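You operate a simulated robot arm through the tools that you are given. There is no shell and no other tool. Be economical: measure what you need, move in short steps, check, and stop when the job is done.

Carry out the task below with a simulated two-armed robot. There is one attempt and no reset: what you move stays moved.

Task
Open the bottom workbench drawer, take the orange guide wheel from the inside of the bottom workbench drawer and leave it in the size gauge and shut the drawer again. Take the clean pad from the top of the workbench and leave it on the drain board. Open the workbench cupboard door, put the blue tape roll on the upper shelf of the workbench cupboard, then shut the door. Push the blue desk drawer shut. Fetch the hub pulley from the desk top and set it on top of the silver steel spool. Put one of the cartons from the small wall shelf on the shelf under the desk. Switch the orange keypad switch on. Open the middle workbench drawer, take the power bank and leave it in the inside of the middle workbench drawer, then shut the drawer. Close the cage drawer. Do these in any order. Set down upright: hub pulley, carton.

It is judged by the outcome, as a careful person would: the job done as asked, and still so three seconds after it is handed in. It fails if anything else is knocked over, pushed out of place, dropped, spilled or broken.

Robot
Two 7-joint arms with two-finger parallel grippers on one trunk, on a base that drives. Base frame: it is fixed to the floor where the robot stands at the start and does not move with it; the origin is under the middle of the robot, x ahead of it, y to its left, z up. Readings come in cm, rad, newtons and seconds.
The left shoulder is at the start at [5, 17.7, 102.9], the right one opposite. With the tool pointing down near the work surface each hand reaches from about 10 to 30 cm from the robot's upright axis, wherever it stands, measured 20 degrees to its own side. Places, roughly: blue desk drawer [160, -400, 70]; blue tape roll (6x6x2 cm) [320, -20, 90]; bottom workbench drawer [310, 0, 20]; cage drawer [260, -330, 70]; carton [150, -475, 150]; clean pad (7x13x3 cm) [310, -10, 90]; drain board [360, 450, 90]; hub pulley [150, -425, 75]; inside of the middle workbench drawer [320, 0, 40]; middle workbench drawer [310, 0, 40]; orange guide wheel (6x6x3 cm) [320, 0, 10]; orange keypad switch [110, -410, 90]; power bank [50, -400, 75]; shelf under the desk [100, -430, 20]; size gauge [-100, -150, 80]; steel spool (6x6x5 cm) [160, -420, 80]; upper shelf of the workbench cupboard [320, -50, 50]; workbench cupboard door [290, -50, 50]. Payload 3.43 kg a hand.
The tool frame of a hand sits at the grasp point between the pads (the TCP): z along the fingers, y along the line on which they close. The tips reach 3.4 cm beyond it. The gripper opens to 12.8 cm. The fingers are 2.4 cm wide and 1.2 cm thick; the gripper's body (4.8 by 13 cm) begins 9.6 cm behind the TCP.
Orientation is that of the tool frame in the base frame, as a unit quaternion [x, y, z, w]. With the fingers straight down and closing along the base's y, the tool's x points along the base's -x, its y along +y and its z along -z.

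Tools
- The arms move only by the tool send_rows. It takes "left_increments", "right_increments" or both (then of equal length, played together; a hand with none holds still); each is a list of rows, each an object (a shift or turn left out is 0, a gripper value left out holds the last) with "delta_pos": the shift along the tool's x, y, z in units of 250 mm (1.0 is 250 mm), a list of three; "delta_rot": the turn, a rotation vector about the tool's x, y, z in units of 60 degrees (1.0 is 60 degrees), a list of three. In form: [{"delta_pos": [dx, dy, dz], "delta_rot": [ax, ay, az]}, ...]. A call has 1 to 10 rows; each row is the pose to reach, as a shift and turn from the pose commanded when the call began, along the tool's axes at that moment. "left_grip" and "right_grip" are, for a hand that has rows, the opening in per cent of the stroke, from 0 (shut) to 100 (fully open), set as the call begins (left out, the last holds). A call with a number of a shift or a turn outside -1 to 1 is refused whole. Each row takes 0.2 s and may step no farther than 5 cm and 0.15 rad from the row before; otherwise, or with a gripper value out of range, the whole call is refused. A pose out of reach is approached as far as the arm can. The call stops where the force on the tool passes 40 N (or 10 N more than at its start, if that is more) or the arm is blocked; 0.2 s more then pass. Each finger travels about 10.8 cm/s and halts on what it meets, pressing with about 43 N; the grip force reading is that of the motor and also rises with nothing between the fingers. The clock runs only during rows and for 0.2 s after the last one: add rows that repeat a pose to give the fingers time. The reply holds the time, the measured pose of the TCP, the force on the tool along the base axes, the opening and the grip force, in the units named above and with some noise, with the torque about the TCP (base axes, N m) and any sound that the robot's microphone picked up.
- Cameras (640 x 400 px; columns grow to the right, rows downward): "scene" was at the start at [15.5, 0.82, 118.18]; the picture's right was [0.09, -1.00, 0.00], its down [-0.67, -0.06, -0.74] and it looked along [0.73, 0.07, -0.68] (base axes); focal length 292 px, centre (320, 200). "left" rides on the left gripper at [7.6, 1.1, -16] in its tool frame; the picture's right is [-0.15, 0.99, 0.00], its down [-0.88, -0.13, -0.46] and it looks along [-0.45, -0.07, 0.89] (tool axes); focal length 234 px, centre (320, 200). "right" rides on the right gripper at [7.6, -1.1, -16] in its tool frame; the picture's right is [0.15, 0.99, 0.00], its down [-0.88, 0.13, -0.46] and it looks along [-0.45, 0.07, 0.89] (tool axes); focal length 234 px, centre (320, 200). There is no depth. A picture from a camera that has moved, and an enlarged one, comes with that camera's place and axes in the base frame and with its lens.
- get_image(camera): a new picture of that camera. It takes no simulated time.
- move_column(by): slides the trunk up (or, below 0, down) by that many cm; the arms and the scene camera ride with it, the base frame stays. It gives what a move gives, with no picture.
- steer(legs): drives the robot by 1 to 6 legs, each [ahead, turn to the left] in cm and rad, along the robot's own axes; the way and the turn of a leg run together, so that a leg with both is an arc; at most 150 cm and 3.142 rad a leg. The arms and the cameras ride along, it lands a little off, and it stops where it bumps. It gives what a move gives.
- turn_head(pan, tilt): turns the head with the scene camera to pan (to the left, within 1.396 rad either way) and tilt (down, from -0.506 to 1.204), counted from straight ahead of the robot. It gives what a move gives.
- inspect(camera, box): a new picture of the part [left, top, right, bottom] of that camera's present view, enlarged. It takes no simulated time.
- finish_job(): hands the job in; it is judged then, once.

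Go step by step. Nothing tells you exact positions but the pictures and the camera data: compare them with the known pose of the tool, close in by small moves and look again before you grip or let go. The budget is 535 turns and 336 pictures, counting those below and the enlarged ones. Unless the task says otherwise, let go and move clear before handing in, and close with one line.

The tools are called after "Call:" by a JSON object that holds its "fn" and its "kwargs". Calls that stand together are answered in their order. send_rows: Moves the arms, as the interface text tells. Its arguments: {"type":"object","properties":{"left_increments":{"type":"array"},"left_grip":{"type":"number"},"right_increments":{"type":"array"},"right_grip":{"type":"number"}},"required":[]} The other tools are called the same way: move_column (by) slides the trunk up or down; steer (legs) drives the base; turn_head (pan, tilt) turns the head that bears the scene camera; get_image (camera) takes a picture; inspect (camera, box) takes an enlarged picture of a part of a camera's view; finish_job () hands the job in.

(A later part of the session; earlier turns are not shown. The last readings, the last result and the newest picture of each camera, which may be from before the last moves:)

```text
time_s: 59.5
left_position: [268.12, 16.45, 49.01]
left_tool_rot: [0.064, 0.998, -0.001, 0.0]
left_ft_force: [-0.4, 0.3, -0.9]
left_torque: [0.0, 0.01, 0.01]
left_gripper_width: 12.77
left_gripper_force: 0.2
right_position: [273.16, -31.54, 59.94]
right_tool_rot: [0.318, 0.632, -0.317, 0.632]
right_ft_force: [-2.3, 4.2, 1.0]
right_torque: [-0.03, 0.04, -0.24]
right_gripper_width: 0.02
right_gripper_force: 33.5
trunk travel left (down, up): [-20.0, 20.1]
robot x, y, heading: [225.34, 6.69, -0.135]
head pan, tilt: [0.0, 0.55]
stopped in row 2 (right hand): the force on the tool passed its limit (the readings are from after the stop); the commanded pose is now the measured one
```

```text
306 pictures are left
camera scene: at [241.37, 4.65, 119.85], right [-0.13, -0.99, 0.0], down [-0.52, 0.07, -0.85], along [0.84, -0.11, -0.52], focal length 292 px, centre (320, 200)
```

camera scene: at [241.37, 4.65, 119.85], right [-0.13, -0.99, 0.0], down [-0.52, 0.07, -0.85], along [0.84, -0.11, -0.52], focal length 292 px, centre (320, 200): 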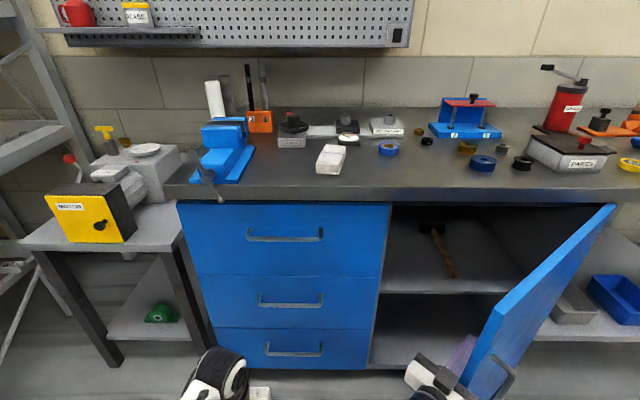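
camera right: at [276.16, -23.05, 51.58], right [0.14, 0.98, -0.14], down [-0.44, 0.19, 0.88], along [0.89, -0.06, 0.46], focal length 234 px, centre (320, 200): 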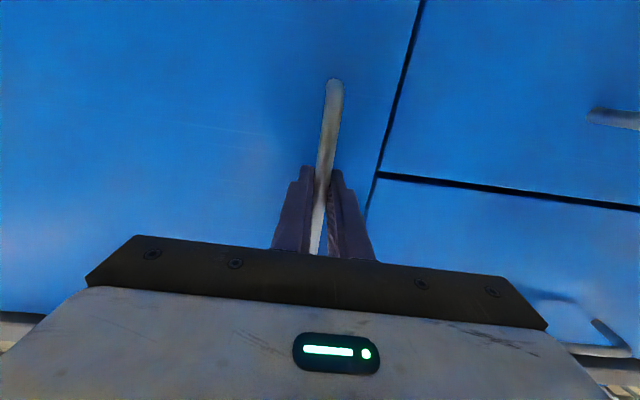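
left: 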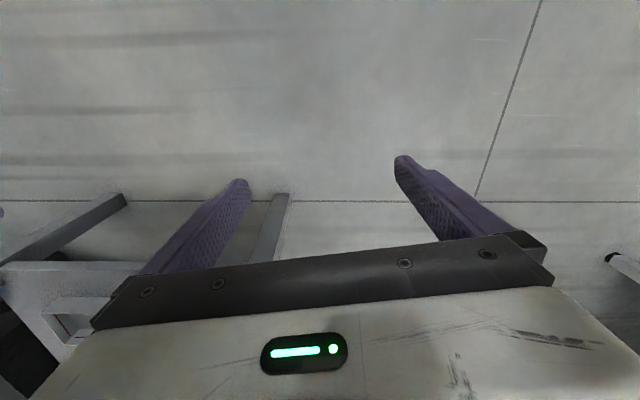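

The door is about 35° open; I now sweep the finger back-and-right, square to the door.

Call:
{"fn": "send_rows", "kwargs": {"right_increments": [{"delta_pos": [0, -0.04, 0]}, {"delta_pos": [0, -0.09, 0]}, {"delta_pos": [0, -0.15, 0]}, {"delta_pos": [0, -0.21, 0.01]}, {"delta_pos": [0, -0.27, 0.02]}, {"delta_pos": [0, -0.33, 0.03]}, {"delta_pos": [0, -0.39, 0.05]}, {"delta_pos": [0, -0.45, 0.07]}, {"delta_pos": [0, -0.51, 0.1]}, {"delta_pos": [0, -0.57, 0.13]}]}}

Call:
{"fn": "get_image", "kwargs": {"camera": "scene"}}

```text
time_s: 60.3
left_position: [268.07, 16.56, 48.98]
left_tool_rot: [0.063, 0.998, -0.001, 0.0]
left_ft_force: [0.8, 0.6, -0.2]
left_torque: [0.0, 0.03, -0.01]
left_gripper_width: 12.79
left_gripper_force: 0.1
right_position: [269.99, -33.41, 59.89]
right_tool_rot: [0.318, 0.634, -0.315, 0.631]
right_ft_force: [-2.5, 5.5, 2.6]
right_torque: [-0.03, 0.07, -0.31]
right_gripper_width: 0.01
right_gripper_force: 32.3
trunk travel left (down, up): [-20.0, 20.1]
robot x, y, heading: [225.6, 6.9, -0.135]
head pan, tilt: [0.0, 0.55]
stopped in row 4 (right hand): the force on the tool passed its limit (the readings are from after the stop); the commanded pose is now the measured one
```

```text
305 pictures are left
camera scene: at [241.33, 4.72, 119.85], right [-0.13, -0.99, 0.0], down [-0.52, 0.07, -0.85], along [0.84, -0.11, -0.52], focal length 292 px, centre (320, 200)
```

scene: 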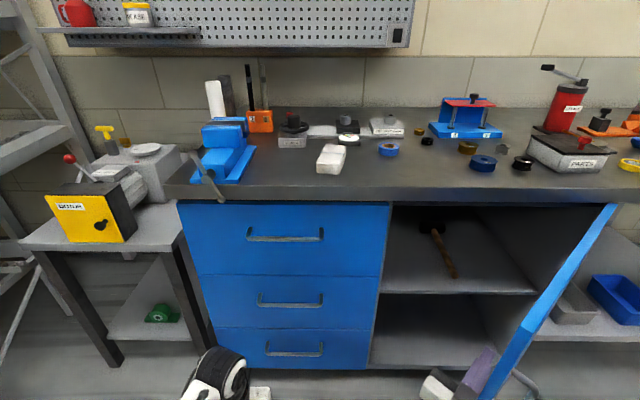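

Call:
{"fn": "send_rows", "kwargs": {"right_increments": [{"delta_pos": [0, -0.04, 0]}, {"delta_pos": [0, -0.09, 0]}, {"delta_pos": [0, -0.15, 0.01]}, {"delta_pos": [0, -0.21, 0.03]}, {"delta_pos": [0, -0.27, 0.05]}, {"delta_pos": [0, -0.33, 0.08]}, {"delta_pos": [0, -0.39, 0.11]}, {"delta_pos": [0, -0.45, 0.14]}]}}

Call:
{"fn": "send_rows", "kwargs": {"right_increments": [{"delta_pos": [0, -0.04, 0.01]}, {"delta_pos": [0, -0.09, 0.03]}, {"delta_pos": [0, -0.15, 0.05]}, {"delta_pos": [0, -0.21, 0.08]}, {"delta_pos": [0, -0.27, 0.11]}, {"delta_pos": [0, -0.33, 0.15]}]}}

Call:
{"fn": "turn_head", "kwargs": {"pan": -0.5, "tilt": 0.7}}

Call:
{"fn": "get_image", "kwargs": {"camera": "scene"}}

```text
time_s: 61.1
left_position: [268.0, 16.63, 49.04]
left_tool_rot: [0.064, 0.998, -0.001, 0.0]
left_ft_force: [-0.3, -0.2, 0.0]
left_torque: [-0.04, 0.0, 0.0]
left_gripper_width: 12.8
left_gripper_force: 0.0
right_position: [267.22, -35.39, 59.71]
right_tool_rot: [0.317, 0.637, -0.312, 0.63]
right_ft_force: [-3.7, 5.5, 2.8]
right_torque: [0.02, 0.13, -0.25]
right_gripper_width: 0.0
right_gripper_force: 33.3
trunk travel left (down, up): [-20.0, 20.1]
robot x, y, heading: [224.99, 6.8, -0.135]
head pan, tilt: [0.0, 0.55]
stopped in row 4 (right hand): the force on the tool passed its limit (the readings are from after the stop); the commanded pose is now the measured one
```

```text
time_s: 61.7
left_position: [268.04, 16.7, 49.09]
left_tool_rot: [0.063, 0.998, -0.001, 0.0]
left_ft_force: [0.6, 0.3, 0.5]
left_torque: [0.0, 0.01, -0.03]
left_gripper_width: 12.8
left_gripper_force: 0.1
right_position: [266.05, -36.24, 59.45]
right_tool_rot: [0.317, 0.639, -0.312, 0.628]
right_ft_force: [-4.0, 5.3, 1.8]
right_torque: [-0.03, 0.13, -0.22]
right_gripper_width: 0.0
right_gripper_force: 33.0
trunk travel left (down, up): [-20.0, 20.1]
robot x, y, heading: [225.12, 6.41, -0.132]
head pan, tilt: [0.0, 0.55]
stopped in row 2 (right hand): the force on the tool passed its limit (the readings are from after the stop); the commanded pose is now the measured one
```

```text
time_s: 62.6
left_position: [267.99, 16.76, 49.06]
left_tool_rot: [0.064, 0.998, -0.001, 0.001]
left_ft_force: [0.3, 0.5, -0.7]
left_torque: [0.03, -0.01, 0.02]
left_gripper_width: 12.83
left_gripper_force: 0.0
right_position: [266.04, -36.27, 59.4]
right_tool_rot: [0.315, 0.639, -0.311, 0.629]
right_ft_force: [-10.0, 13.7, 2.4]
right_torque: [-0.24, -0.12, -0.56]
right_gripper_width: 0.0
right_gripper_force: 33.2
trunk travel left (down, up): [-20.0, 20.1]
robot x, y, heading: [225.3, 6.6, -0.135]
head pan, tilt: [-0.499, 0.7]
```

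```text
304 pictures are left
camera scene: at [239.18, 1.01, 118.55], right [-0.59, -0.81, 0.0], down [-0.52, 0.38, -0.77], along [0.62, -0.45, -0.64], focal length 292 px, centre (320, 200)
```

scene: 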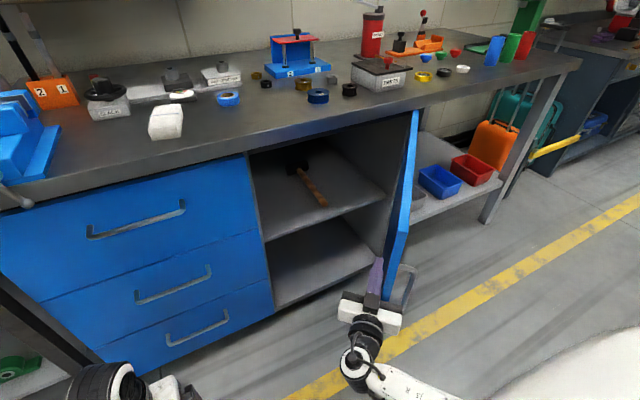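

Call:
{"fn": "send_rows", "kwargs": {"right_increments": [{"delta_pos": [0, -0.03, 0.01]}, {"delta_pos": [0, -0.06, 0.02]}, {"delta_pos": [0, -0.09, 0.03]}, {"delta_pos": [0, -0.12, 0.04]}, {"delta_pos": [0, -0.15, 0.05]}, {"delta_pos": [0, -0.18, 0.06]}, {"delta_pos": [0, -0.21, 0.08]}, {"delta_pos": [0, -0.24, 0.1]}, {"delta_pos": [0, -0.27, 0.12]}, {"delta_pos": [0, -0.3, 0.14]}]}}

Call:
{"fn": "send_rows", "kwargs": {"right_increments": [{"delta_pos": [0, -0.03, 0.01]}, {"delta_pos": [0, -0.06, 0.02]}, {"delta_pos": [0, -0.09, 0.03]}, {"delta_pos": [0, -0.12, 0.04]}, {"delta_pos": [0, -0.15, 0.05]}, {"delta_pos": [0, -0.18, 0.06]}, {"delta_pos": [0, -0.21, 0.08]}, {"delta_pos": [0, -0.24, 0.1]}, {"delta_pos": [0, -0.27, 0.12]}, {"delta_pos": [0, -0.3, 0.14]}]}}

Call:
{"fn": "get_image", "kwargs": {"camera": "scene"}}

```text
time_s: 63.1
left_position: [267.99, 16.72, 49.02]
left_tool_rot: [0.063, 0.998, -0.001, 0.001]
left_ft_force: [-0.1, 1.0, 0.8]
left_torque: [-0.02, -0.01, 0.01]
left_gripper_width: 12.81
left_gripper_force: 0.1
right_position: [265.33, -36.81, 59.32]
right_tool_rot: [0.317, 0.64, -0.311, 0.628]
right_ft_force: [-3.8, 5.8, 3.3]
right_torque: [0.02, 0.08, -0.14]
right_gripper_width: 0.0
right_gripper_force: 32.9
trunk travel left (down, up): [-20.0, 20.1]
robot x, y, heading: [225.41, 6.78, -0.13]
head pan, tilt: [-0.499, 0.7]
stopped in row 2 (right hand): the force on the tool passed its limit (the readings are from after the stop); the commanded pose is now the measured one
```

```text
time_s: 63.8
left_position: [268.02, 16.75, 48.92]
left_tool_rot: [0.064, 0.998, -0.001, 0.0]
left_ft_force: [0.8, 0.0, -0.3]
left_torque: [0.02, 0.01, 0.04]
left_gripper_width: 12.8
left_gripper_force: 0.0
right_position: [264.24, -37.39, 59.06]
right_tool_rot: [0.314, 0.643, -0.306, 0.628]
right_ft_force: [-3.0, 4.1, 1.8]
right_torque: [-0.01, 0.04, -0.13]
right_gripper_width: 0.03
right_gripper_force: 33.1
trunk travel left (down, up): [-20.0, 20.1]
robot x, y, heading: [225.03, 6.87, -0.129]
head pan, tilt: [-0.499, 0.7]
stopped in row 3 (right hand): the force on the tool passed its limit (the readings are from after the stop); the commanded pose is now the measured one
```

```text
303 pictures are left
camera scene: at [239.16, 1.05, 118.54], right [-0.59, -0.81, 0.0], down [-0.52, 0.38, -0.77], along [0.62, -0.45, -0.64], focal length 292 px, centre (320, 200)
```

scene: 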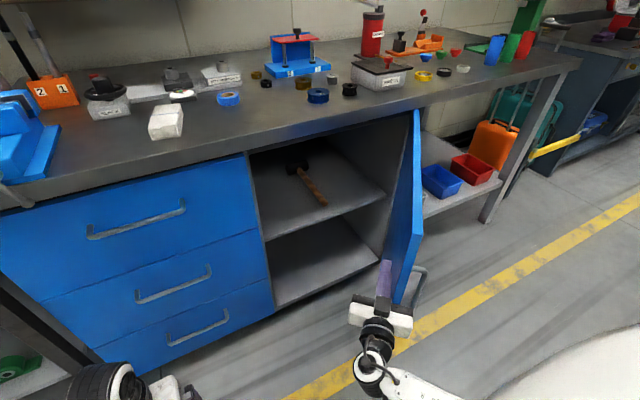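

Call:
{"fn": "inspect", "kwargs": {"camera": "scene", "box": [320, 90, 480, 340]}}

Call:
{"fn": "get_image", "kwargs": {"camera": "right"}}

```text
1.60 times, centred on (400, 215) of scene
camera zoom: at [239.16, 1.05, 118.54], right [-0.59, -0.81, 0.0], down [-0.52, 0.38, -0.77], along [0.62, -0.45, -0.64], focal length 467 px, centre (192, 176)
```

zoom: 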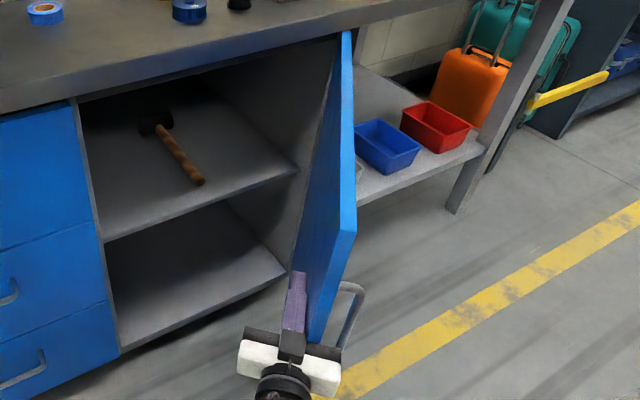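

```text
301 pictures are left
camera right: at [253.51, -25.36, 51.95], right [0.78, 0.61, -0.15], down [-0.17, 0.42, 0.89], along [0.61, -0.67, 0.43], focal length 234 px, centre (320, 200)
```

right: 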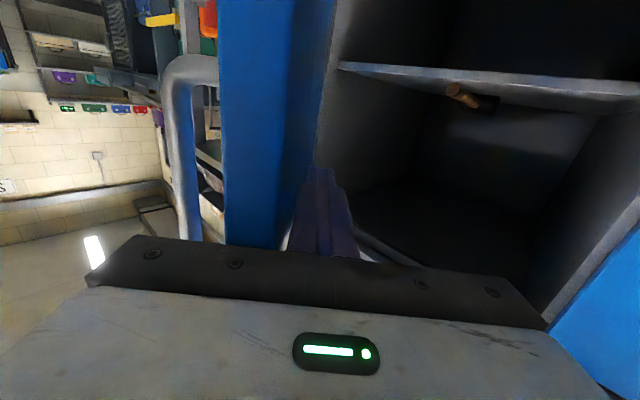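

I was pressing the gripper body against the door's edge. I back off a little and sweep sideways along the true arc.

Call:
{"fn": "send_rows", "kwargs": {"right_increments": [{"delta_pos": [0, 0.02, -0.06]}, {"delta_pos": [0, -0.07, -0.06], "delta_rot": [-0.04, 0, 0]}, {"delta_pos": [0, -0.14, -0.06], "delta_rot": [-0.08, 0, 0]}, {"delta_pos": [0, -0.22, -0.05], "delta_rot": [-0.12, 0, 0]}, {"delta_pos": [0, -0.29, -0.04], "delta_rot": [-0.16, 0, 0]}, {"delta_pos": [0, -0.36, -0.03], "delta_rot": [-0.2, 0, 0]}, {"delta_pos": [0, -0.43, -0.01], "delta_rot": [-0.24, 0, 0]}, {"delta_pos": [0, -0.5, 0.01], "delta_rot": [-0.28, 0, 0]}, {"delta_pos": [0, -0.57, 0.03], "delta_rot": [-0.32, 0, 0]}, {"delta_pos": [0, -0.63, 0.06], "delta_rot": [-0.36, 0, 0]}]}}

Call:
{"fn": "get_image", "kwargs": {"camera": "scene"}}

```text
time_s: 66.0
left_position: [268.05, 16.83, 49.08]
left_tool_rot: [0.063, 0.998, 0.0, -0.001]
left_ft_force: [-1.0, -0.7, -0.7]
left_torque: [0.02, 0.01, 0.03]
left_gripper_width: 12.83
left_gripper_force: 0.1
right_position: [252.75, -48.51, 59.21]
right_tool_rot: [0.192, 0.689, -0.18, 0.676]
right_ft_force: [0.4, 1.0, 0.2]
right_torque: [-0.04, 0.0, 0.05]
right_gripper_width: 0.01
right_gripper_force: 33.2
trunk travel left (down, up): [-20.0, 20.1]
robot x, y, heading: [225.15, 7.14, -0.129]
head pan, tilt: [-0.499, 0.7]
```

```text
300 pictures are left
camera scene: at [239.19, 1.01, 118.54], right [-0.59, -0.81, 0.0], down [-0.52, 0.38, -0.76], along [0.62, -0.45, -0.64], focal length 292 px, centre (320, 200)
```

scene: 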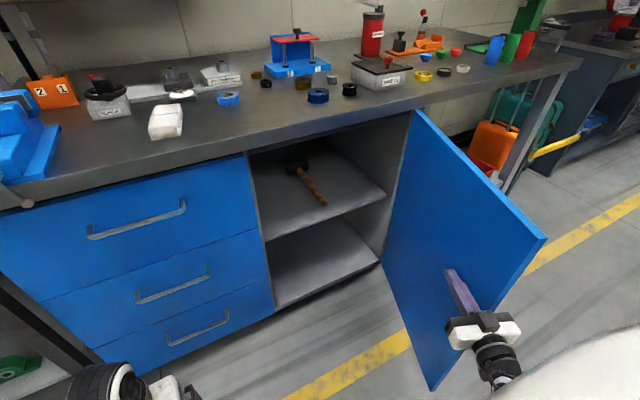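

The door is wide open now. I withdraw the right hand to the left and lift both hands above the bench top before driving closer.

Call:
{"fn": "send_rows", "kwargs": {"right_increments": [{"delta_pos": [0, 0.16, -0.053], "delta_rot": [-0.06, 0, 0]}, {"delta_pos": [0, 0.32, -0.106], "delta_rot": [-0.13, 0, 0]}, {"delta_pos": [0, 0.48, -0.159], "delta_rot": [-0.19, 0, 0]}, {"delta_pos": [0, 0.64, -0.212], "delta_rot": [-0.26, 0, 0]}, {"delta_pos": [0, 0.8, -0.265], "delta_rot": [-0.32, 0, 0]}, {"delta_pos": [0, 0.95, -0.316], "delta_rot": [-0.382, 0, 0]}], "left_increments": [{"delta_pos": [0, 0, -0.16]}, {"delta_pos": [0, 0, -0.32]}, {"delta_pos": [0, 0, -0.48]}, {"delta_pos": [0, 0, -0.64]}, {"delta_pos": [0, 0, -0.8]}, {"delta_pos": [0, 0, -0.96]}]}}

```text
time_s: 67.4
left_position: [267.88, 16.84, 73.05]
left_tool_rot: [0.063, 0.998, 0.0, -0.001]
left_ft_force: [0.2, 0.4, 0.2]
left_torque: [0.02, 0.0, -0.01]
left_gripper_width: 12.78
left_gripper_force: 0.1
right_position: [257.83, -23.73, 59.4]
right_tool_rot: [0.051, 0.71, -0.039, 0.701]
right_ft_force: [0.3, 0.6, -0.9]
right_torque: [-0.03, 0.02, -0.02]
right_gripper_width: 0.01
right_gripper_force: 32.7
trunk travel left (down, up): [-20.0, 20.1]
robot x, y, heading: [225.33, 7.24, -0.134]
head pan, tilt: [-0.499, 0.7]
```

Call:
{"fn": "send_rows", "kwargs": {"right_increments": [{"delta_pos": [-0.16, 0, 0], "delta_rot": [0, 0.125, 0]}, {"delta_pos": [-0.32, 0, 0], "delta_rot": [0, 0.25, 0]}, {"delta_pos": [-0.48, 0, 0], "delta_rot": [0, 0.375, 0]}, {"delta_pos": [-0.64, 0, 0], "delta_rot": [0, 0.5, 0]}, {"delta_pos": [-0.8, 0, 0], "delta_rot": [0, 0.625, 0]}, {"delta_pos": [-0.96, 0, 0], "delta_rot": [0, 0.75, 0]}], "left_increments": [{"delta_pos": [0, 0, -0.16]}, {"delta_pos": [0, 0, -0.32]}, {"delta_pos": [0, 0, -0.48]}, {"delta_pos": [0, 0, -0.64]}, {"delta_pos": [0, 0, -0.8]}, {"delta_pos": [0, 0, -0.96]}], "right_grip": 80}}

Call:
{"fn": "send_rows", "kwargs": {"right_increments": [{"delta_pos": [-0.11, 0, -0.11]}, {"delta_pos": [-0.22, 0, -0.22]}, {"delta_pos": [-0.33, 0, -0.33]}, {"delta_pos": [-0.44, 0, -0.44]}]}}

Call:
{"fn": "get_image", "kwargs": {"camera": "scene"}}

```text
time_s: 68.8
left_position: [268.0, 16.83, 96.96]
left_tool_rot: [0.063, 0.998, -0.001, 0.0]
left_ft_force: [0.0, 0.4, -1.0]
left_torque: [-0.04, 0.01, 0.01]
left_gripper_width: 12.82
left_gripper_force: 0.0
right_position: [264.78, -26.22, 82.97]
right_tool_rot: [0.062, 0.926, -0.017, 0.373]
right_ft_force: [-0.1, 0.6, 0.4]
right_torque: [-0.07, -0.01, -0.02]
right_gripper_width: 10.26
right_gripper_force: 0.0
right hand out of reach, approached as far as the arm can: row 4, 5, 6
trunk travel left (down, up): [-20.0, 20.1]
robot x, y, heading: [225.21, 7.37, -0.134]
head pan, tilt: [-0.499, 0.7]
```

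```text
time_s: 69.8
left_position: [267.94, 16.85, 96.97]
left_tool_rot: [0.063, 0.998, -0.001, 0.0]
left_ft_force: [-0.2, -1.0, 0.1]
left_torque: [-0.02, 0.04, -0.01]
left_gripper_width: 12.77
left_gripper_force: 0.1
right_position: [264.84, -26.69, 98.45]
right_tool_rot: [0.063, 0.925, -0.017, 0.374]
right_ft_force: [-1.2, 0.0, 0.7]
right_torque: [0.0, 0.01, 0.03]
right_gripper_width: 10.25
right_gripper_force: 0.1
trunk travel left (down, up): [-20.0, 20.1]
robot x, y, heading: [225.08, 6.99, -0.133]
head pan, tilt: [-0.499, 0.7]
```

```text
299 pictures are left
camera scene: at [239.19, 1.03, 118.54], right [-0.59, -0.81, 0.0], down [-0.52, 0.38, -0.77], along [0.62, -0.45, -0.64], focal length 292 px, centre (320, 200)
```

scene: 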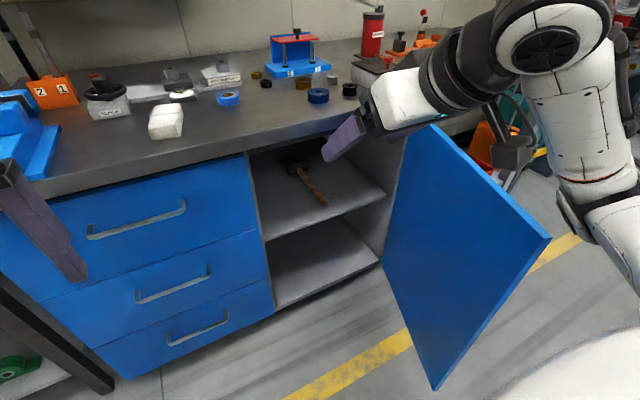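

Call:
{"fn": "send_rows", "kwargs": {"left_increments": [{"delta_pos": [0.1, 0, -0.1]}, {"delta_pos": [0.2, -0.05, -0.2]}, {"delta_pos": [0.32, -0.1, -0.2]}, {"delta_pos": [0.4, -0.1, -0.2]}]}}

Call:
{"fn": "steer", "kwargs": {"legs": [[22, 0]]}}

Call:
{"fn": "turn_head", "kwargs": {"pan": -0.2, "tilt": 0.6}}

Call:
{"fn": "get_image", "kwargs": {"camera": "scene"}}

Call:
{"fn": "get_image", "kwargs": {"camera": "right"}}

```text
time_s: 70.8
left_position: [257.64, 15.41, 101.98]
left_tool_rot: [0.064, 0.998, -0.002, 0.0]
left_ft_force: [-0.2, 0.6, 0.0]
left_torque: [-0.01, 0.01, 0.0]
left_gripper_width: 12.79
left_gripper_force: 0.0
right_position: [264.82, -26.75, 98.45]
right_tool_rot: [0.064, 0.924, -0.016, 0.376]
right_ft_force: [-0.2, 0.2, 0.9]
right_torque: [0.0, 0.01, -0.01]
right_gripper_width: 10.23
right_gripper_force: 0.0
trunk travel left (down, up): [-20.0, 20.1]
robot x, y, heading: [225.41, 7.01, -0.136]
head pan, tilt: [-0.499, 0.7]
```

```text
time_s: 72.5
left_position: [279.71, 12.56, 102.06]
left_tool_rot: [0.063, 0.998, 0.0, -0.001]
left_ft_force: [0.4, 0.0, -0.3]
left_torque: [-0.01, 0.0, 0.03]
left_gripper_width: 12.78
left_gripper_force: 0.1
right_position: [286.83, -29.42, 98.29]
right_tool_rot: [0.063, 0.925, -0.016, 0.376]
right_ft_force: [0.6, -0.5, -0.2]
right_torque: [0.02, 0.03, 0.01]
right_gripper_width: 10.26
right_gripper_force: 0.0
trunk travel left (down, up): [-20.0, 20.1]
robot x, y, heading: [246.83, 3.95, -0.134]
head pan, tilt: [-0.499, 0.7]
```

```text
time_s: 73.3
left_position: [279.67, 12.68, 101.89]
left_tool_rot: [0.064, 0.998, 0.0, 0.0]
left_ft_force: [0.1, 1.0, 0.3]
left_torque: [0.01, 0.02, 0.0]
left_gripper_width: 12.81
left_gripper_force: 0.0
right_position: [286.77, -29.71, 98.43]
right_tool_rot: [0.062, 0.925, -0.015, 0.375]
right_ft_force: [1.0, 0.7, 0.0]
right_torque: [0.04, 0.0, 0.01]
right_gripper_width: 10.23
right_gripper_force: 0.0
trunk travel left (down, up): [-20.0, 20.1]
robot x, y, heading: [247.12, 4.06, -0.132]
head pan, tilt: [-0.201, 0.6]
```

```text
298 pictures are left
camera scene: at [262.6, 0.24, 119.4], right [-0.33, -0.94, 0.0], down [-0.53, 0.18, -0.82], along [0.78, -0.27, -0.57], focal length 292 px, centre (320, 200)
```

scene: 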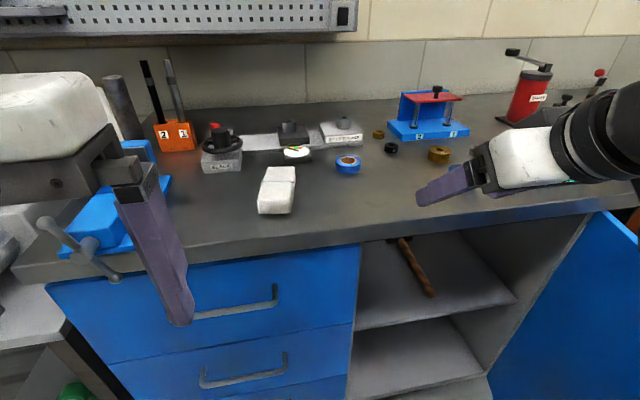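

```text
297 pictures are left
camera right: at [270.29, -28.57, 104.62], right [0.02, 1.0, -0.08], down [0.33, 0.07, 0.94], along [0.94, -0.05, -0.32], focal length 234 px, centre (320, 200)
```

right: 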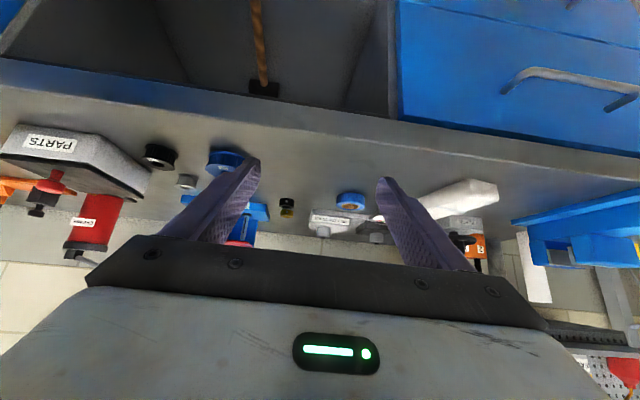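

Tape triangulates to about (315.4, −24.6, 89). I bring the right hand over it for a closer look.

Call:
{"fn": "send_rows", "kwargs": {"right_increments": [{"delta_pos": [-0.115, 0.07, 0.111]}, {"delta_pos": [-0.23, 0.14, 0.222]}, {"delta_pos": [-0.345, 0.21, 0.334]}, {"delta_pos": [-0.46, 0.28, 0.445]}, {"delta_pos": [-0.575, 0.348, 0.556]}], "right_grip": 75}}

Call:
{"fn": "get_image", "kwargs": {"camera": "scene"}}

Call:
{"fn": "get_image", "kwargs": {"camera": "right"}}

```text
time_s: 74.5
left_position: [279.67, 12.63, 101.94]
left_tool_rot: [0.063, 0.998, -0.001, 0.0]
left_ft_force: [0.3, 1.2, 0.8]
left_torque: [0.02, 0.0, 0.04]
left_gripper_width: 12.79
left_gripper_force: 0.0
right_position: [307.7, -23.45, 98.53]
right_tool_rot: [0.063, 0.925, -0.017, 0.375]
right_ft_force: [-0.5, -0.8, -0.1]
right_torque: [-0.01, -0.02, 0.0]
right_gripper_width: 9.57
right_gripper_force: 0.0
trunk travel left (down, up): [-20.0, 20.1]
robot x, y, heading: [246.9, 3.81, -0.127]
head pan, tilt: [-0.201, 0.6]
```

```text
296 pictures are left
camera scene: at [262.62, 0.26, 119.4], right [-0.33, -0.95, 0.0], down [-0.53, 0.18, -0.82], along [0.78, -0.27, -0.57], focal length 292 px, centre (320, 200)
```

scene: 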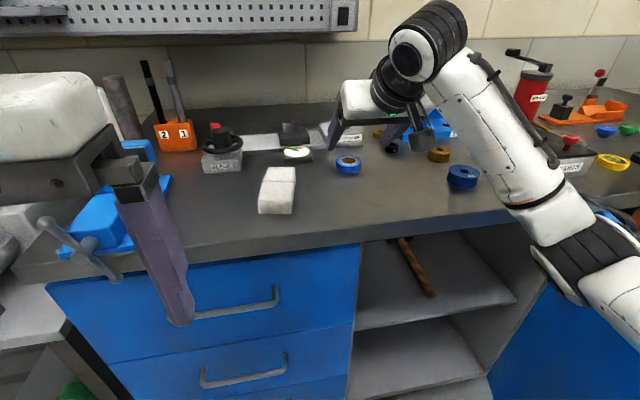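

```text
295 pictures are left
camera right: at [291.17, -22.45, 104.74], right [0.02, 1.0, -0.09], down [0.33, 0.07, 0.94], along [0.94, -0.05, -0.32], focal length 234 px, centre (320, 200)
```

right: 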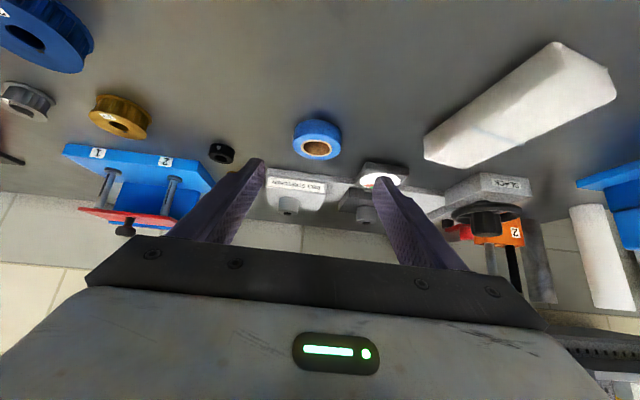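

Call:
{"fn": "send_rows", "kwargs": {"right_increments": [{"delta_pos": [0, -0.012, 0.1]}, {"delta_pos": [-0.004, -0.012, 0.2]}, {"delta_pos": [-0.008, -0.012, 0.3]}]}}

Call:
{"fn": "get_image", "kwargs": {"camera": "right"}}

Call:
{"fn": "inspect", "kwargs": {"camera": "scene", "box": [300, 100, 460, 200]}}

```text
time_s: 75.3
left_position: [279.72, 12.68, 102.02]
left_tool_rot: [0.063, 0.998, -0.001, -0.001]
left_ft_force: [-0.9, 0.8, -0.1]
left_torque: [0.03, -0.02, 0.0]
left_gripper_width: 12.8
left_gripper_force: 0.0
right_position: [313.13, -24.51, 93.32]
right_tool_rot: [0.063, 0.925, -0.016, 0.375]
right_ft_force: [1.2, 0.4, 0.0]
right_torque: [-0.01, -0.02, -0.03]
right_gripper_width: 9.6
right_gripper_force: 0.0
trunk travel left (down, up): [-20.0, 20.1]
robot x, y, heading: [247.02, 3.98, -0.127]
head pan, tilt: [-0.201, 0.6]
```

```text
294 pictures are left
camera right: at [296.59, -23.55, 99.54], right [0.02, 1.0, -0.09], down [0.33, 0.07, 0.94], along [0.94, -0.05, -0.32], focal length 234 px, centre (320, 200)
```

right: 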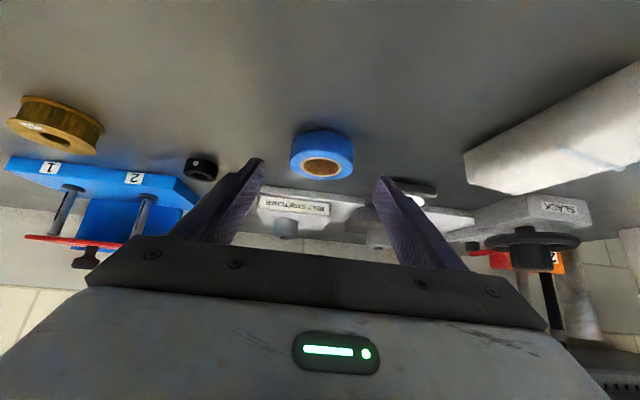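

```text
4.00 times, centred on (380, 150) of scene
camera zoom: at [262.61, 0.24, 119.4], right [-0.33, -0.95, 0.0], down [-0.53, 0.18, -0.82], along [0.78, -0.27, -0.57], focal length 1167 px, centre (80, 400)
```

zoom: 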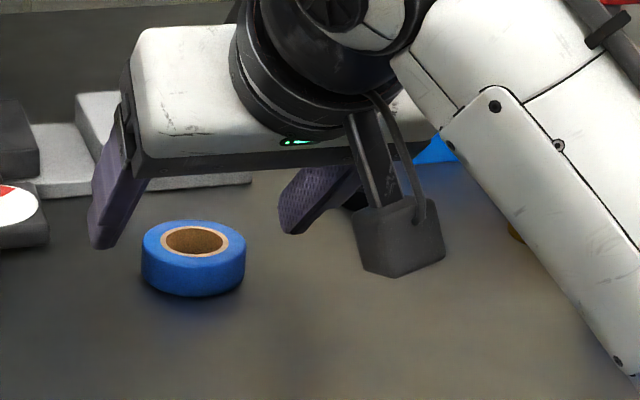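

Call:
{"fn": "send_rows", "kwargs": {"right_increments": [{"delta_pos": [0.03, 0, 0.012]}, {"delta_pos": [0.062, 0, 0.024]}]}}

Call:
{"fn": "inspect", "kwargs": {"camera": "scene", "box": [300, 100, 460, 200]}}

```text
time_s: 75.9
left_position: [279.66, 12.65, 102.11]
left_tool_rot: [0.062, 0.998, 0.0, 0.0]
left_ft_force: [0.2, -0.2, -0.4]
left_torque: [0.01, 0.01, -0.01]
left_gripper_width: 12.82
left_gripper_force: 0.2
right_position: [312.42, -24.44, 91.71]
right_tool_rot: [0.063, 0.924, -0.016, 0.376]
right_ft_force: [0.4, 0.6, -0.5]
right_torque: [0.0, -0.02, 0.01]
right_gripper_width: 9.58
right_gripper_force: 0.0
trunk travel left (down, up): [-20.0, 20.1]
robot x, y, heading: [247.21, 3.66, -0.13]
head pan, tilt: [-0.201, 0.6]
```

```text
4.00 times, centred on (380, 150) of scene
camera zoom: at [262.6, 0.24, 119.4], right [-0.33, -0.95, 0.0], down [-0.53, 0.18, -0.83], along [0.78, -0.27, -0.56], focal length 1167 px, centre (80, 400)
```

zoom: 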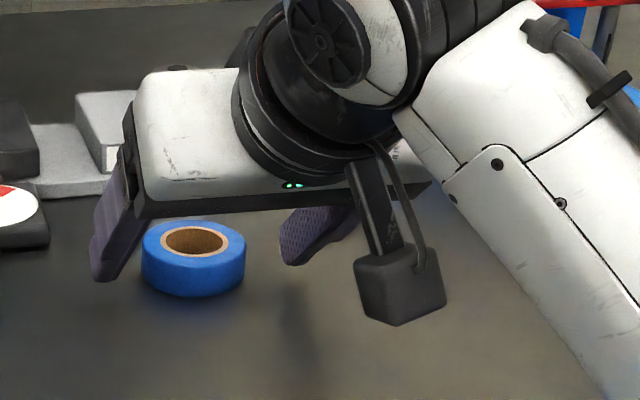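

Call:
{"fn": "send_rows", "kwargs": {"right_increments": [{"delta_pos": [0.016, 0, 0.018]}, {"delta_pos": [0.016, 0, 0.018]}]}}

Call:
{"fn": "send_rows", "kwargs": {"right_increments": [{"delta_pos": [0, 0, 0]}, {"delta_pos": [0, 0, 0]}, {"delta_pos": [0, 0, 0]}, {"delta_pos": [0, 0, 0]}], "right_grip": 0}}

Call:
{"fn": "inspect", "kwargs": {"camera": "scene", "box": [300, 100, 460, 200]}}

```text
time_s: 76.5
left_position: [279.58, 12.54, 102.04]
left_tool_rot: [0.063, 0.998, -0.001, 0.0]
left_ft_force: [-0.5, -0.4, 0.4]
left_torque: [0.02, -0.01, -0.01]
left_gripper_width: 12.8
left_gripper_force: 0.0
right_position: [312.27, -24.47, 91.38]
right_tool_rot: [0.063, 0.924, -0.017, 0.377]
right_ft_force: [-1.0, -0.3, 4.5]
right_torque: [-0.31, 0.01, -0.05]
right_gripper_width: 9.62
right_gripper_force: 0.6
trunk travel left (down, up): [-20.0, 20.1]
robot x, y, heading: [247.48, 3.79, -0.131]
head pan, tilt: [-0.201, 0.6]
```

```text
time_s: 77.5
left_position: [279.59, 12.54, 101.92]
left_tool_rot: [0.064, 0.998, -0.002, 0.001]
left_ft_force: [-0.9, 0.4, 0.4]
left_torque: [0.0, 0.0, 0.0]
left_gripper_width: 12.81
left_gripper_force: 0.1
right_position: [312.4, -24.33, 91.33]
right_tool_rot: [0.062, 0.924, -0.016, 0.376]
right_ft_force: [0.4, -2.5, 8.2]
right_torque: [-0.32, -0.11, -0.01]
right_gripper_width: 5.55
right_gripper_force: 42.8
trunk travel left (down, up): [-20.0, 20.1]
robot x, y, heading: [247.01, 4.06, -0.133]
head pan, tilt: [-0.201, 0.6]
```

```text
4.00 times, centred on (380, 150) of scene
camera zoom: at [262.52, 0.26, 119.42], right [-0.33, -0.95, 0.0], down [-0.53, 0.18, -0.83], along [0.78, -0.27, -0.56], focal length 1167 px, centre (80, 400)
```

zoom: 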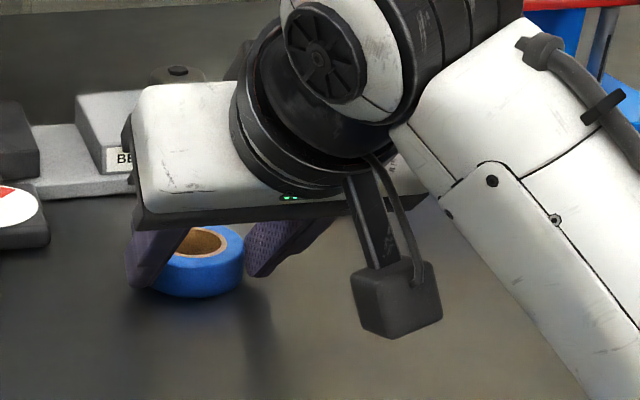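

Tape gripped (5.55 cm). I lift it and back the robot away from the bench edge.

Call:
{"fn": "send_rows", "kwargs": {"right_increments": [{"delta_pos": [-0.08, 0, -0.085]}, {"delta_pos": [-0.167, 0, -0.173]}, {"delta_pos": [-0.22, 0, -0.23]}]}}

Call:
{"fn": "steer", "kwargs": {"legs": [[-20, 0]]}}

Call:
{"fn": "turn_head", "kwargs": {"pan": -0.35, "tilt": 0.7}}

Call:
{"fn": "get_image", "kwargs": {"camera": "scene"}}

```text
time_s: 78.3
left_position: [279.66, 12.52, 102.0]
left_tool_rot: [0.063, 0.998, -0.001, -0.001]
left_ft_force: [0.7, 0.3, -0.3]
left_torque: [0.01, 0.02, -0.02]
left_gripper_width: 12.83
left_gripper_force: 0.0
right_position: [312.13, -24.3, 99.21]
right_tool_rot: [0.062, 0.925, -0.016, 0.374]
right_ft_force: [0.2, 0.0, -1.3]
right_torque: [-0.02, 0.0, -0.03]
right_gripper_width: 5.54
right_gripper_force: 43.7
trunk travel left (down, up): [-20.0, 20.1]
robot x, y, heading: [246.9, 3.85, -0.132]
head pan, tilt: [-0.201, 0.6]
```

```text
time_s: 80.0
left_position: [259.49, 15.27, 102.0]
left_tool_rot: [0.063, 0.998, -0.001, 0.0]
left_ft_force: [-0.6, -0.2, -1.7]
left_torque: [-0.04, -0.03, 0.03]
left_gripper_width: 12.76
left_gripper_force: 0.0
right_position: [292.1, -21.77, 99.27]
right_tool_rot: [0.064, 0.925, -0.016, 0.375]
right_ft_force: [0.0, 0.7, 0.1]
right_torque: [0.01, 0.03, 0.03]
right_gripper_width: 5.55
right_gripper_force: 43.0
trunk travel left (down, up): [-20.0, 20.1]
robot x, y, heading: [227.01, 6.75, -0.134]
head pan, tilt: [-0.201, 0.6]
```

```text
time_s: 80.7
left_position: [259.56, 15.19, 101.9]
left_tool_rot: [0.064, 0.998, 0.0, 0.0]
left_ft_force: [-0.8, 0.6, 0.3]
left_torque: [-0.01, -0.01, 0.02]
left_gripper_width: 12.82
left_gripper_force: 0.2
right_position: [292.03, -21.82, 99.2]
right_tool_rot: [0.065, 0.925, -0.017, 0.375]
right_ft_force: [0.0, -0.2, -0.9]
right_torque: [0.02, 0.01, -0.02]
right_gripper_width: 5.56
right_gripper_force: 43.3
trunk travel left (down, up): [-20.0, 20.1]
robot x, y, heading: [227.18, 6.48, -0.132]
head pan, tilt: [-0.351, 0.7]
```

```text
290 pictures are left
camera scene: at [241.61, 1.85, 118.54], right [-0.47, -0.89, 0.0], down [-0.57, 0.3, -0.77], along [0.68, -0.36, -0.64], focal length 292 px, centre (320, 200)
```

scene: 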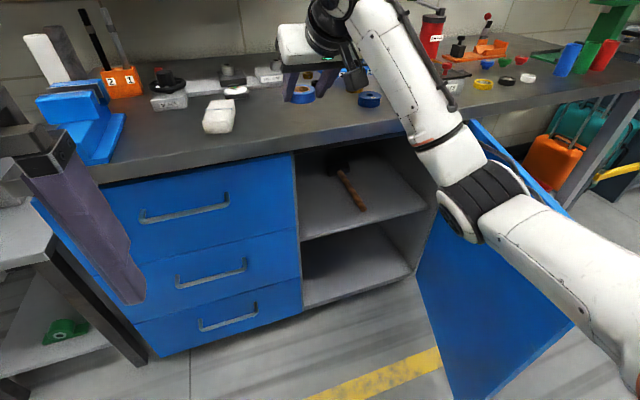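

Call:
{"fn": "send_rows", "kwargs": {"right_increments": [{"delta_pos": [0.12, 0, -0.11]}, {"delta_pos": [0.23, -0.1, -0.22]}, {"delta_pos": [0.345, -0.2, -0.334]}, {"delta_pos": [0.345, -0.3, -0.334]}, {"delta_pos": [0.345, -0.4, -0.334]}]}}

Call:
{"fn": "move_column", "kwargs": {"by": -15}}

Call:
{"fn": "send_rows", "kwargs": {"right_increments": [{"delta_pos": [0.12, 0, 0.12]}, {"delta_pos": [0.24, 0, 0.24]}, {"delta_pos": [0.36, 0, 0.36]}, {"delta_pos": [0.48, 0, 0.48]}]}}

Call:
{"fn": "get_image", "kwargs": {"camera": "scene"}}

Call:
{"fn": "get_image", "kwargs": {"camera": "right"}}

```text
time_s: 81.8
left_position: [259.58, 15.15, 101.95]
left_tool_rot: [0.064, 0.998, -0.001, 0.0]
left_ft_force: [1.1, 0.0, 0.4]
left_torque: [0.02, -0.02, 0.02]
left_gripper_width: 12.8
left_gripper_force: 0.0
right_position: [278.72, -30.05, 98.98]
right_tool_rot: [0.063, 0.925, -0.016, 0.375]
right_ft_force: [-0.9, 0.8, -0.6]
right_torque: [-0.02, 0.06, 0.0]
right_gripper_width: 5.53
right_gripper_force: 43.2
trunk travel left (down, up): [-20.0, 20.1]
robot x, y, heading: [226.88, 6.65, -0.137]
head pan, tilt: [-0.351, 0.7]
```

```text
time_s: 83.6
left_position: [259.51, 15.17, 86.93]
left_tool_rot: [0.063, 0.998, -0.001, 0.0]
left_ft_force: [0.4, 0.4, -0.1]
left_torque: [-0.01, 0.02, -0.02]
left_gripper_width: 12.77
left_gripper_force: 0.1
right_position: [278.78, -29.99, 84.02]
right_tool_rot: [0.064, 0.924, -0.017, 0.375]
right_ft_force: [0.2, 0.4, -0.4]
right_torque: [-0.01, 0.03, -0.01]
right_gripper_width: 5.52
right_gripper_force: 43.3
trunk travel left (down, up): [-5.0, 35.1]
robot x, y, heading: [226.94, 6.77, -0.138]
head pan, tilt: [-0.351, 0.7]
```

```text
time_s: 84.6
left_position: [259.49, 15.32, 86.92]
left_tool_rot: [0.064, 0.998, -0.001, 0.0]
left_ft_force: [0.7, 0.6, 0.4]
left_torque: [0.03, 0.0, 0.01]
left_gripper_width: 12.77
left_gripper_force: 0.0
right_position: [278.47, -29.59, 66.99]
right_tool_rot: [0.064, 0.925, -0.016, 0.375]
right_ft_force: [0.4, 0.1, -0.3]
right_torque: [0.0, 0.03, 0.04]
right_gripper_width: 5.49
right_gripper_force: 43.2
trunk travel left (down, up): [-5.0, 35.1]
robot x, y, heading: [226.94, 6.66, -0.138]
head pan, tilt: [-0.351, 0.7]
```

```text
289 pictures are left
camera scene: at [241.61, 1.85, 103.54], right [-0.47, -0.88, 0.0], down [-0.57, 0.3, -0.76], along [0.68, -0.36, -0.64], focal length 292 px, centre (320, 200)
```

scene: 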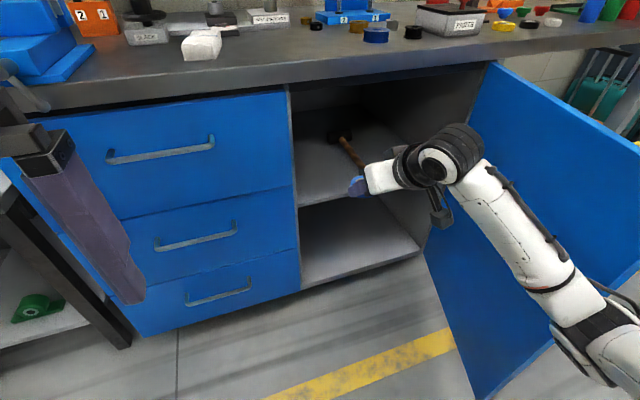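

```text
288 pictures are left
camera right: at [261.95, -28.63, 73.19], right [0.03, 1.0, -0.08], down [0.33, 0.07, 0.94], along [0.94, -0.05, -0.32], focal length 234 px, centre (320, 200)
```

right: 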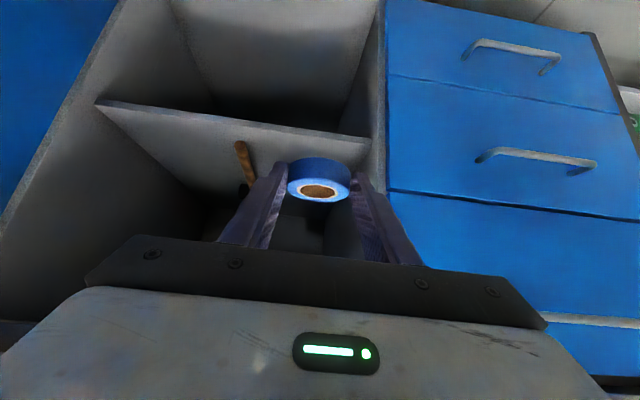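

Shelf top measured at z≈48.3, front edge x≈300, hammer at y≈−48. I carry the tape in at about y −33.

Call:
{"fn": "send_rows", "kwargs": {"right_increments": [{"delta_pos": [-0.087, -0.005, 0.14]}, {"delta_pos": [-0.174, -0.01, 0.28]}, {"delta_pos": [-0.26, -0.015, 0.42]}, {"delta_pos": [-0.35, -0.02, 0.56]}, {"delta_pos": [-0.436, -0.02, 0.7]}]}}

Call:
{"fn": "get_image", "kwargs": {"camera": "scene"}}

Call:
{"fn": "get_image", "kwargs": {"camera": "right"}}

```text
time_s: 85.8
left_position: [259.55, 15.36, 86.99]
left_tool_rot: [0.064, 0.998, -0.001, 0.001]
left_ft_force: [0.2, -0.1, 0.1]
left_torque: [0.03, 0.0, 0.0]
left_gripper_width: 12.8
left_gripper_force: 0.1
right_position: [298.42, -32.7, 62.23]
right_tool_rot: [0.063, 0.925, -0.016, 0.375]
right_ft_force: [0.4, -0.1, -0.5]
right_torque: [-0.01, -0.01, 0.02]
right_gripper_width: 5.49
right_gripper_force: 42.9
trunk travel left (down, up): [-5.0, 35.1]
robot x, y, heading: [226.96, 6.8, -0.135]
head pan, tilt: [-0.351, 0.7]
```

```text
287 pictures are left
camera scene: at [241.61, 1.85, 103.54], right [-0.47, -0.88, 0.0], down [-0.57, 0.3, -0.76], along [0.68, -0.36, -0.64], focal length 292 px, centre (320, 200)
```

scene: 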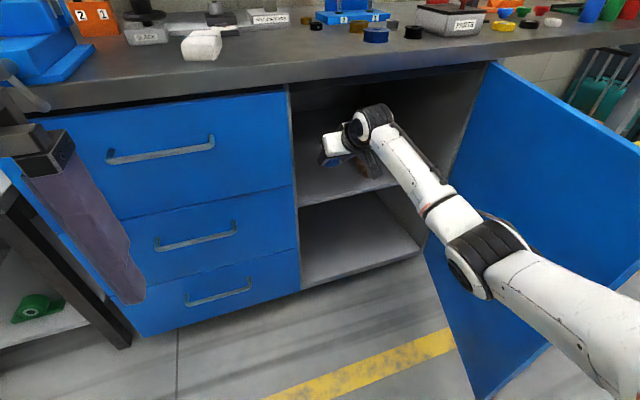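

```text
286 pictures are left
camera right: at [281.88, -31.63, 68.41], right [0.02, 1.0, -0.08], down [0.33, 0.07, 0.94], along [0.94, -0.05, -0.32], focal length 234 px, centre (320, 200)
```

right: 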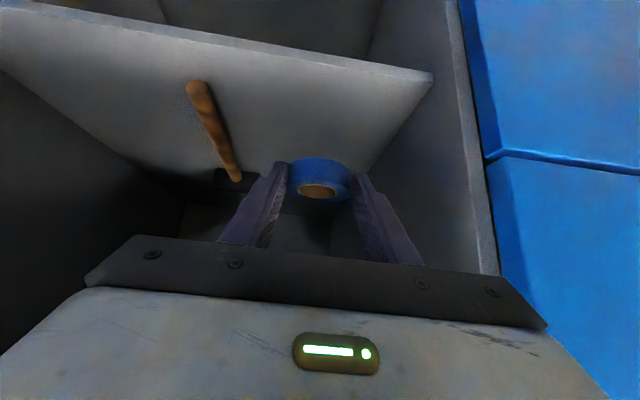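

Call:
{"fn": "send_rows", "kwargs": {"right_increments": [{"delta_pos": [-0.02, 0, 0.15]}, {"delta_pos": [0, 0, 0.3]}, {"delta_pos": [0.03, 0, 0.4]}, {"delta_pos": [0.063, 0, 0.468]}]}}

Call:
{"fn": "get_image", "kwargs": {"camera": "right"}}

Call:
{"fn": "inspect", "kwargs": {"camera": "scene", "box": [280, 80, 440, 220]}}

```text
time_s: 86.8
left_position: [259.62, 15.17, 87.01]
left_tool_rot: [0.063, 0.998, -0.001, 0.0]
left_ft_force: [0.1, 0.5, 1.3]
left_torque: [-0.01, -0.04, 0.01]
left_gripper_width: 12.8
left_gripper_force: 0.1
right_position: [302.16, -32.82, 53.77]
right_tool_rot: [0.064, 0.924, -0.018, 0.376]
right_ft_force: [-1.0, 0.9, -0.3]
right_torque: [-0.02, 0.03, 0.0]
right_gripper_width: 5.51
right_gripper_force: 42.6
right hand out of reach, approached as far as the arm can: row 2, 3, 4
trunk travel left (down, up): [-5.0, 35.1]
robot x, y, heading: [227.23, 6.96, -0.135]
head pan, tilt: [-0.351, 0.7]
```

```text
285 pictures are left
camera right: at [285.64, -31.77, 59.92], right [0.02, 1.0, -0.09], down [0.33, 0.07, 0.94], along [0.94, -0.05, -0.32], focal length 234 px, centre (320, 200)
```

right: 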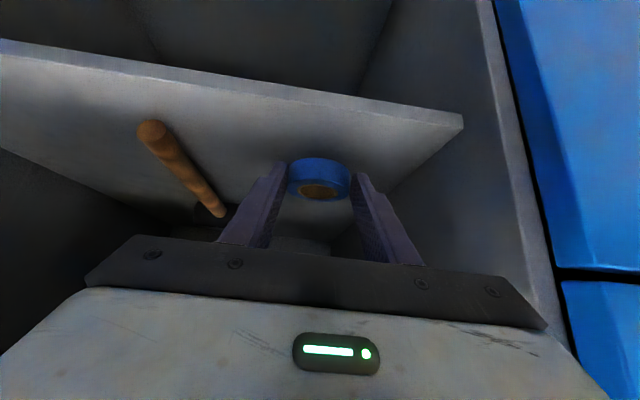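

```text
2.86 times, centred on (360, 150) of scene
camera zoom: at [241.59, 1.85, 103.55], right [-0.47, -0.88, 0.0], down [-0.57, 0.3, -0.77], along [0.68, -0.36, -0.64], focal length 834 px, centre (206, 343)
```

zoom: 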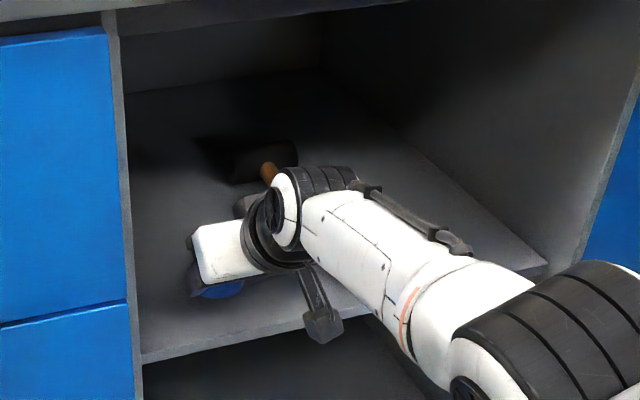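

Call:
{"fn": "steer", "kwargs": {"legs": [[5, 0]]}}

Call:
{"fn": "send_rows", "kwargs": {"right_increments": [{"delta_pos": [0.02, 0, 0.02]}, {"delta_pos": [0.04, 0, 0.04]}, {"delta_pos": [0.055, 0, 0.055]}, {"delta_pos": [0.07, 0, 0.07]}]}}

Call:
{"fn": "get_image", "kwargs": {"camera": "right"}}

```text
time_s: 87.7
left_position: [264.47, 14.49, 86.84]
left_tool_rot: [0.063, 0.998, -0.001, 0.0]
left_ft_force: [-0.1, -1.3, 0.1]
left_torque: [0.04, -0.01, 0.01]
left_gripper_width: 12.79
left_gripper_force: 0.0
right_position: [307.2, -33.6, 53.69]
right_tool_rot: [0.064, 0.925, -0.017, 0.375]
right_ft_force: [0.2, -0.8, -0.2]
right_torque: [0.02, -0.01, -0.01]
right_gripper_width: 5.49
right_gripper_force: 43.0
trunk travel left (down, up): [-5.0, 35.1]
robot x, y, heading: [231.72, 5.95, -0.131]
head pan, tilt: [-0.351, 0.7]
```

```text
time_s: 88.7
left_position: [264.45, 14.5, 87.05]
left_tool_rot: [0.064, 0.998, -0.001, 0.0]
left_ft_force: [0.3, 0.1, -0.5]
left_torque: [0.0, -0.01, 0.02]
left_gripper_width: 12.78
left_gripper_force: 0.0
right_position: [306.44, -33.12, 51.65]
right_tool_rot: [0.063, 0.925, -0.017, 0.374]
right_ft_force: [0.3, 0.7, -0.1]
right_torque: [0.02, 0.06, 0.01]
right_gripper_width: 5.49
right_gripper_force: 42.5
right hand out of reach, approached as far as the arm can: row 2, 3, 4
trunk travel left (down, up): [-5.0, 35.1]
robot x, y, heading: [232.21, 6.03, -0.134]
head pan, tilt: [-0.351, 0.7]
```

```text
283 pictures are left
camera right: at [290.0, -32.17, 57.85], right [0.03, 1.0, -0.09], down [0.33, 0.07, 0.94], along [0.94, -0.05, -0.33], focal length 234 px, centre (320, 200)
```

right: 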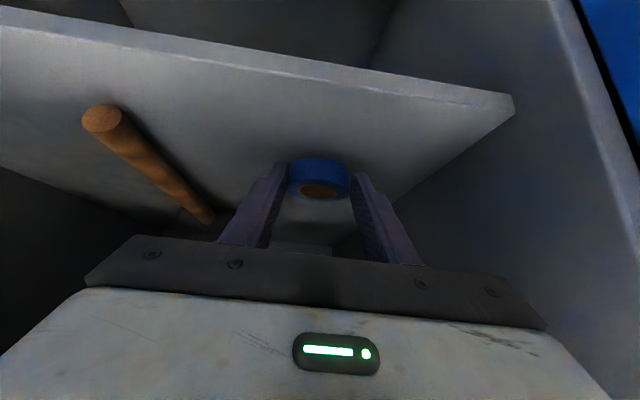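

Call:
{"fn": "move_column", "kwargs": {"by": -1}}

```text
time_s: 89.3
left_position: [264.51, 14.45, 85.86]
left_tool_rot: [0.063, 0.998, -0.001, 0.0]
left_ft_force: [0.3, -0.5, 0.7]
left_torque: [0.03, -0.03, -0.03]
left_gripper_width: 12.83
left_gripper_force: 0.0
right_position: [306.65, -33.17, 50.9]
right_tool_rot: [0.064, 0.924, -0.018, 0.376]
right_ft_force: [1.7, 0.1, 3.9]
right_torque: [-0.1, -0.09, 0.04]
right_gripper_width: 5.5
right_gripper_force: 42.8
trunk travel left (down, up): [-4.0, 36.1]
robot x, y, heading: [231.8, 6.1, -0.135]
head pan, tilt: [-0.351, 0.7]
```

Light contact with the shelf. I release and back out along the tool axis.

Call:
{"fn": "send_rows", "kwargs": {"right_increments": [{"delta_pos": [0, 0, 0]}, {"delta_pos": [0, 0, 0]}, {"delta_pos": [0, 0, 0]}, {"delta_pos": [0, 0, -0.1]}, {"delta_pos": [0, 0, -0.25]}, {"delta_pos": [0, 0, -0.4]}, {"delta_pos": [0.1, 0, -0.5]}], "right_grip": 70}}

Call:
{"fn": "get_image", "kwargs": {"camera": "right"}}

Call:
{"fn": "get_image", "kwargs": {"camera": "scene"}}

```text
time_s: 90.9
left_position: [264.54, 14.51, 85.98]
left_tool_rot: [0.064, 0.998, 0.0, 0.0]
left_ft_force: [0.8, 0.9, -0.5]
left_torque: [-0.02, -0.02, -0.01]
left_gripper_width: 12.79
left_gripper_force: 0.0
right_position: [296.09, -31.73, 57.87]
right_tool_rot: [0.064, 0.925, -0.017, 0.374]
right_ft_force: [-0.3, 0.0, -0.1]
right_torque: [-0.01, -0.01, 0.01]
right_gripper_width: 8.96
right_gripper_force: 0.1
trunk travel left (down, up): [-4.0, 36.1]
robot x, y, heading: [232.03, 6.08, -0.131]
head pan, tilt: [-0.351, 0.7]
```

```text
282 pictures are left
camera right: at [279.6, -30.68, 64.15], right [0.03, 1.0, -0.09], down [0.33, 0.07, 0.94], along [0.94, -0.05, -0.33], focal length 234 px, centre (320, 200)
```

right: 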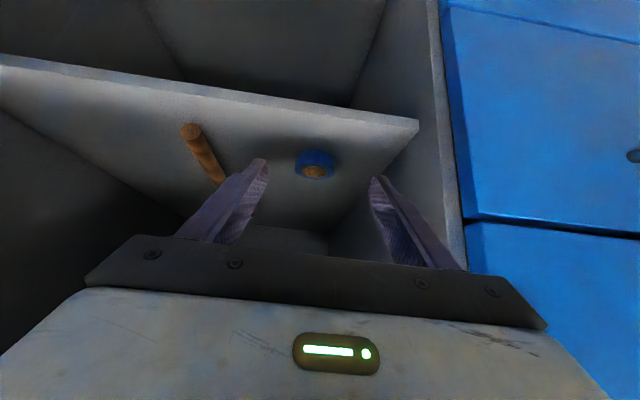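

```text
281 pictures are left
camera scene: at [246.57, 1.18, 102.54], right [-0.47, -0.88, 0.0], down [-0.57, 0.3, -0.77], along [0.68, -0.36, -0.64], focal length 292 px, centre (320, 200)
```

scene: 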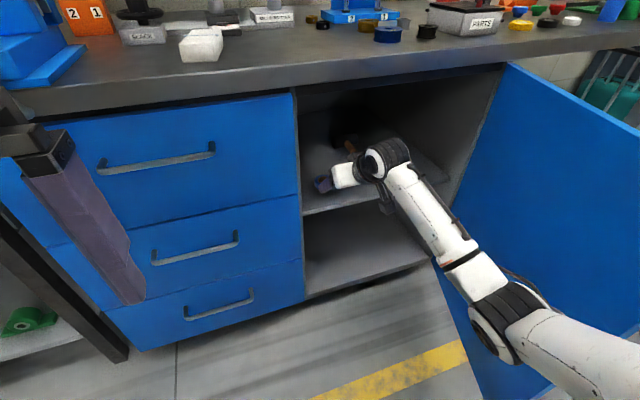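

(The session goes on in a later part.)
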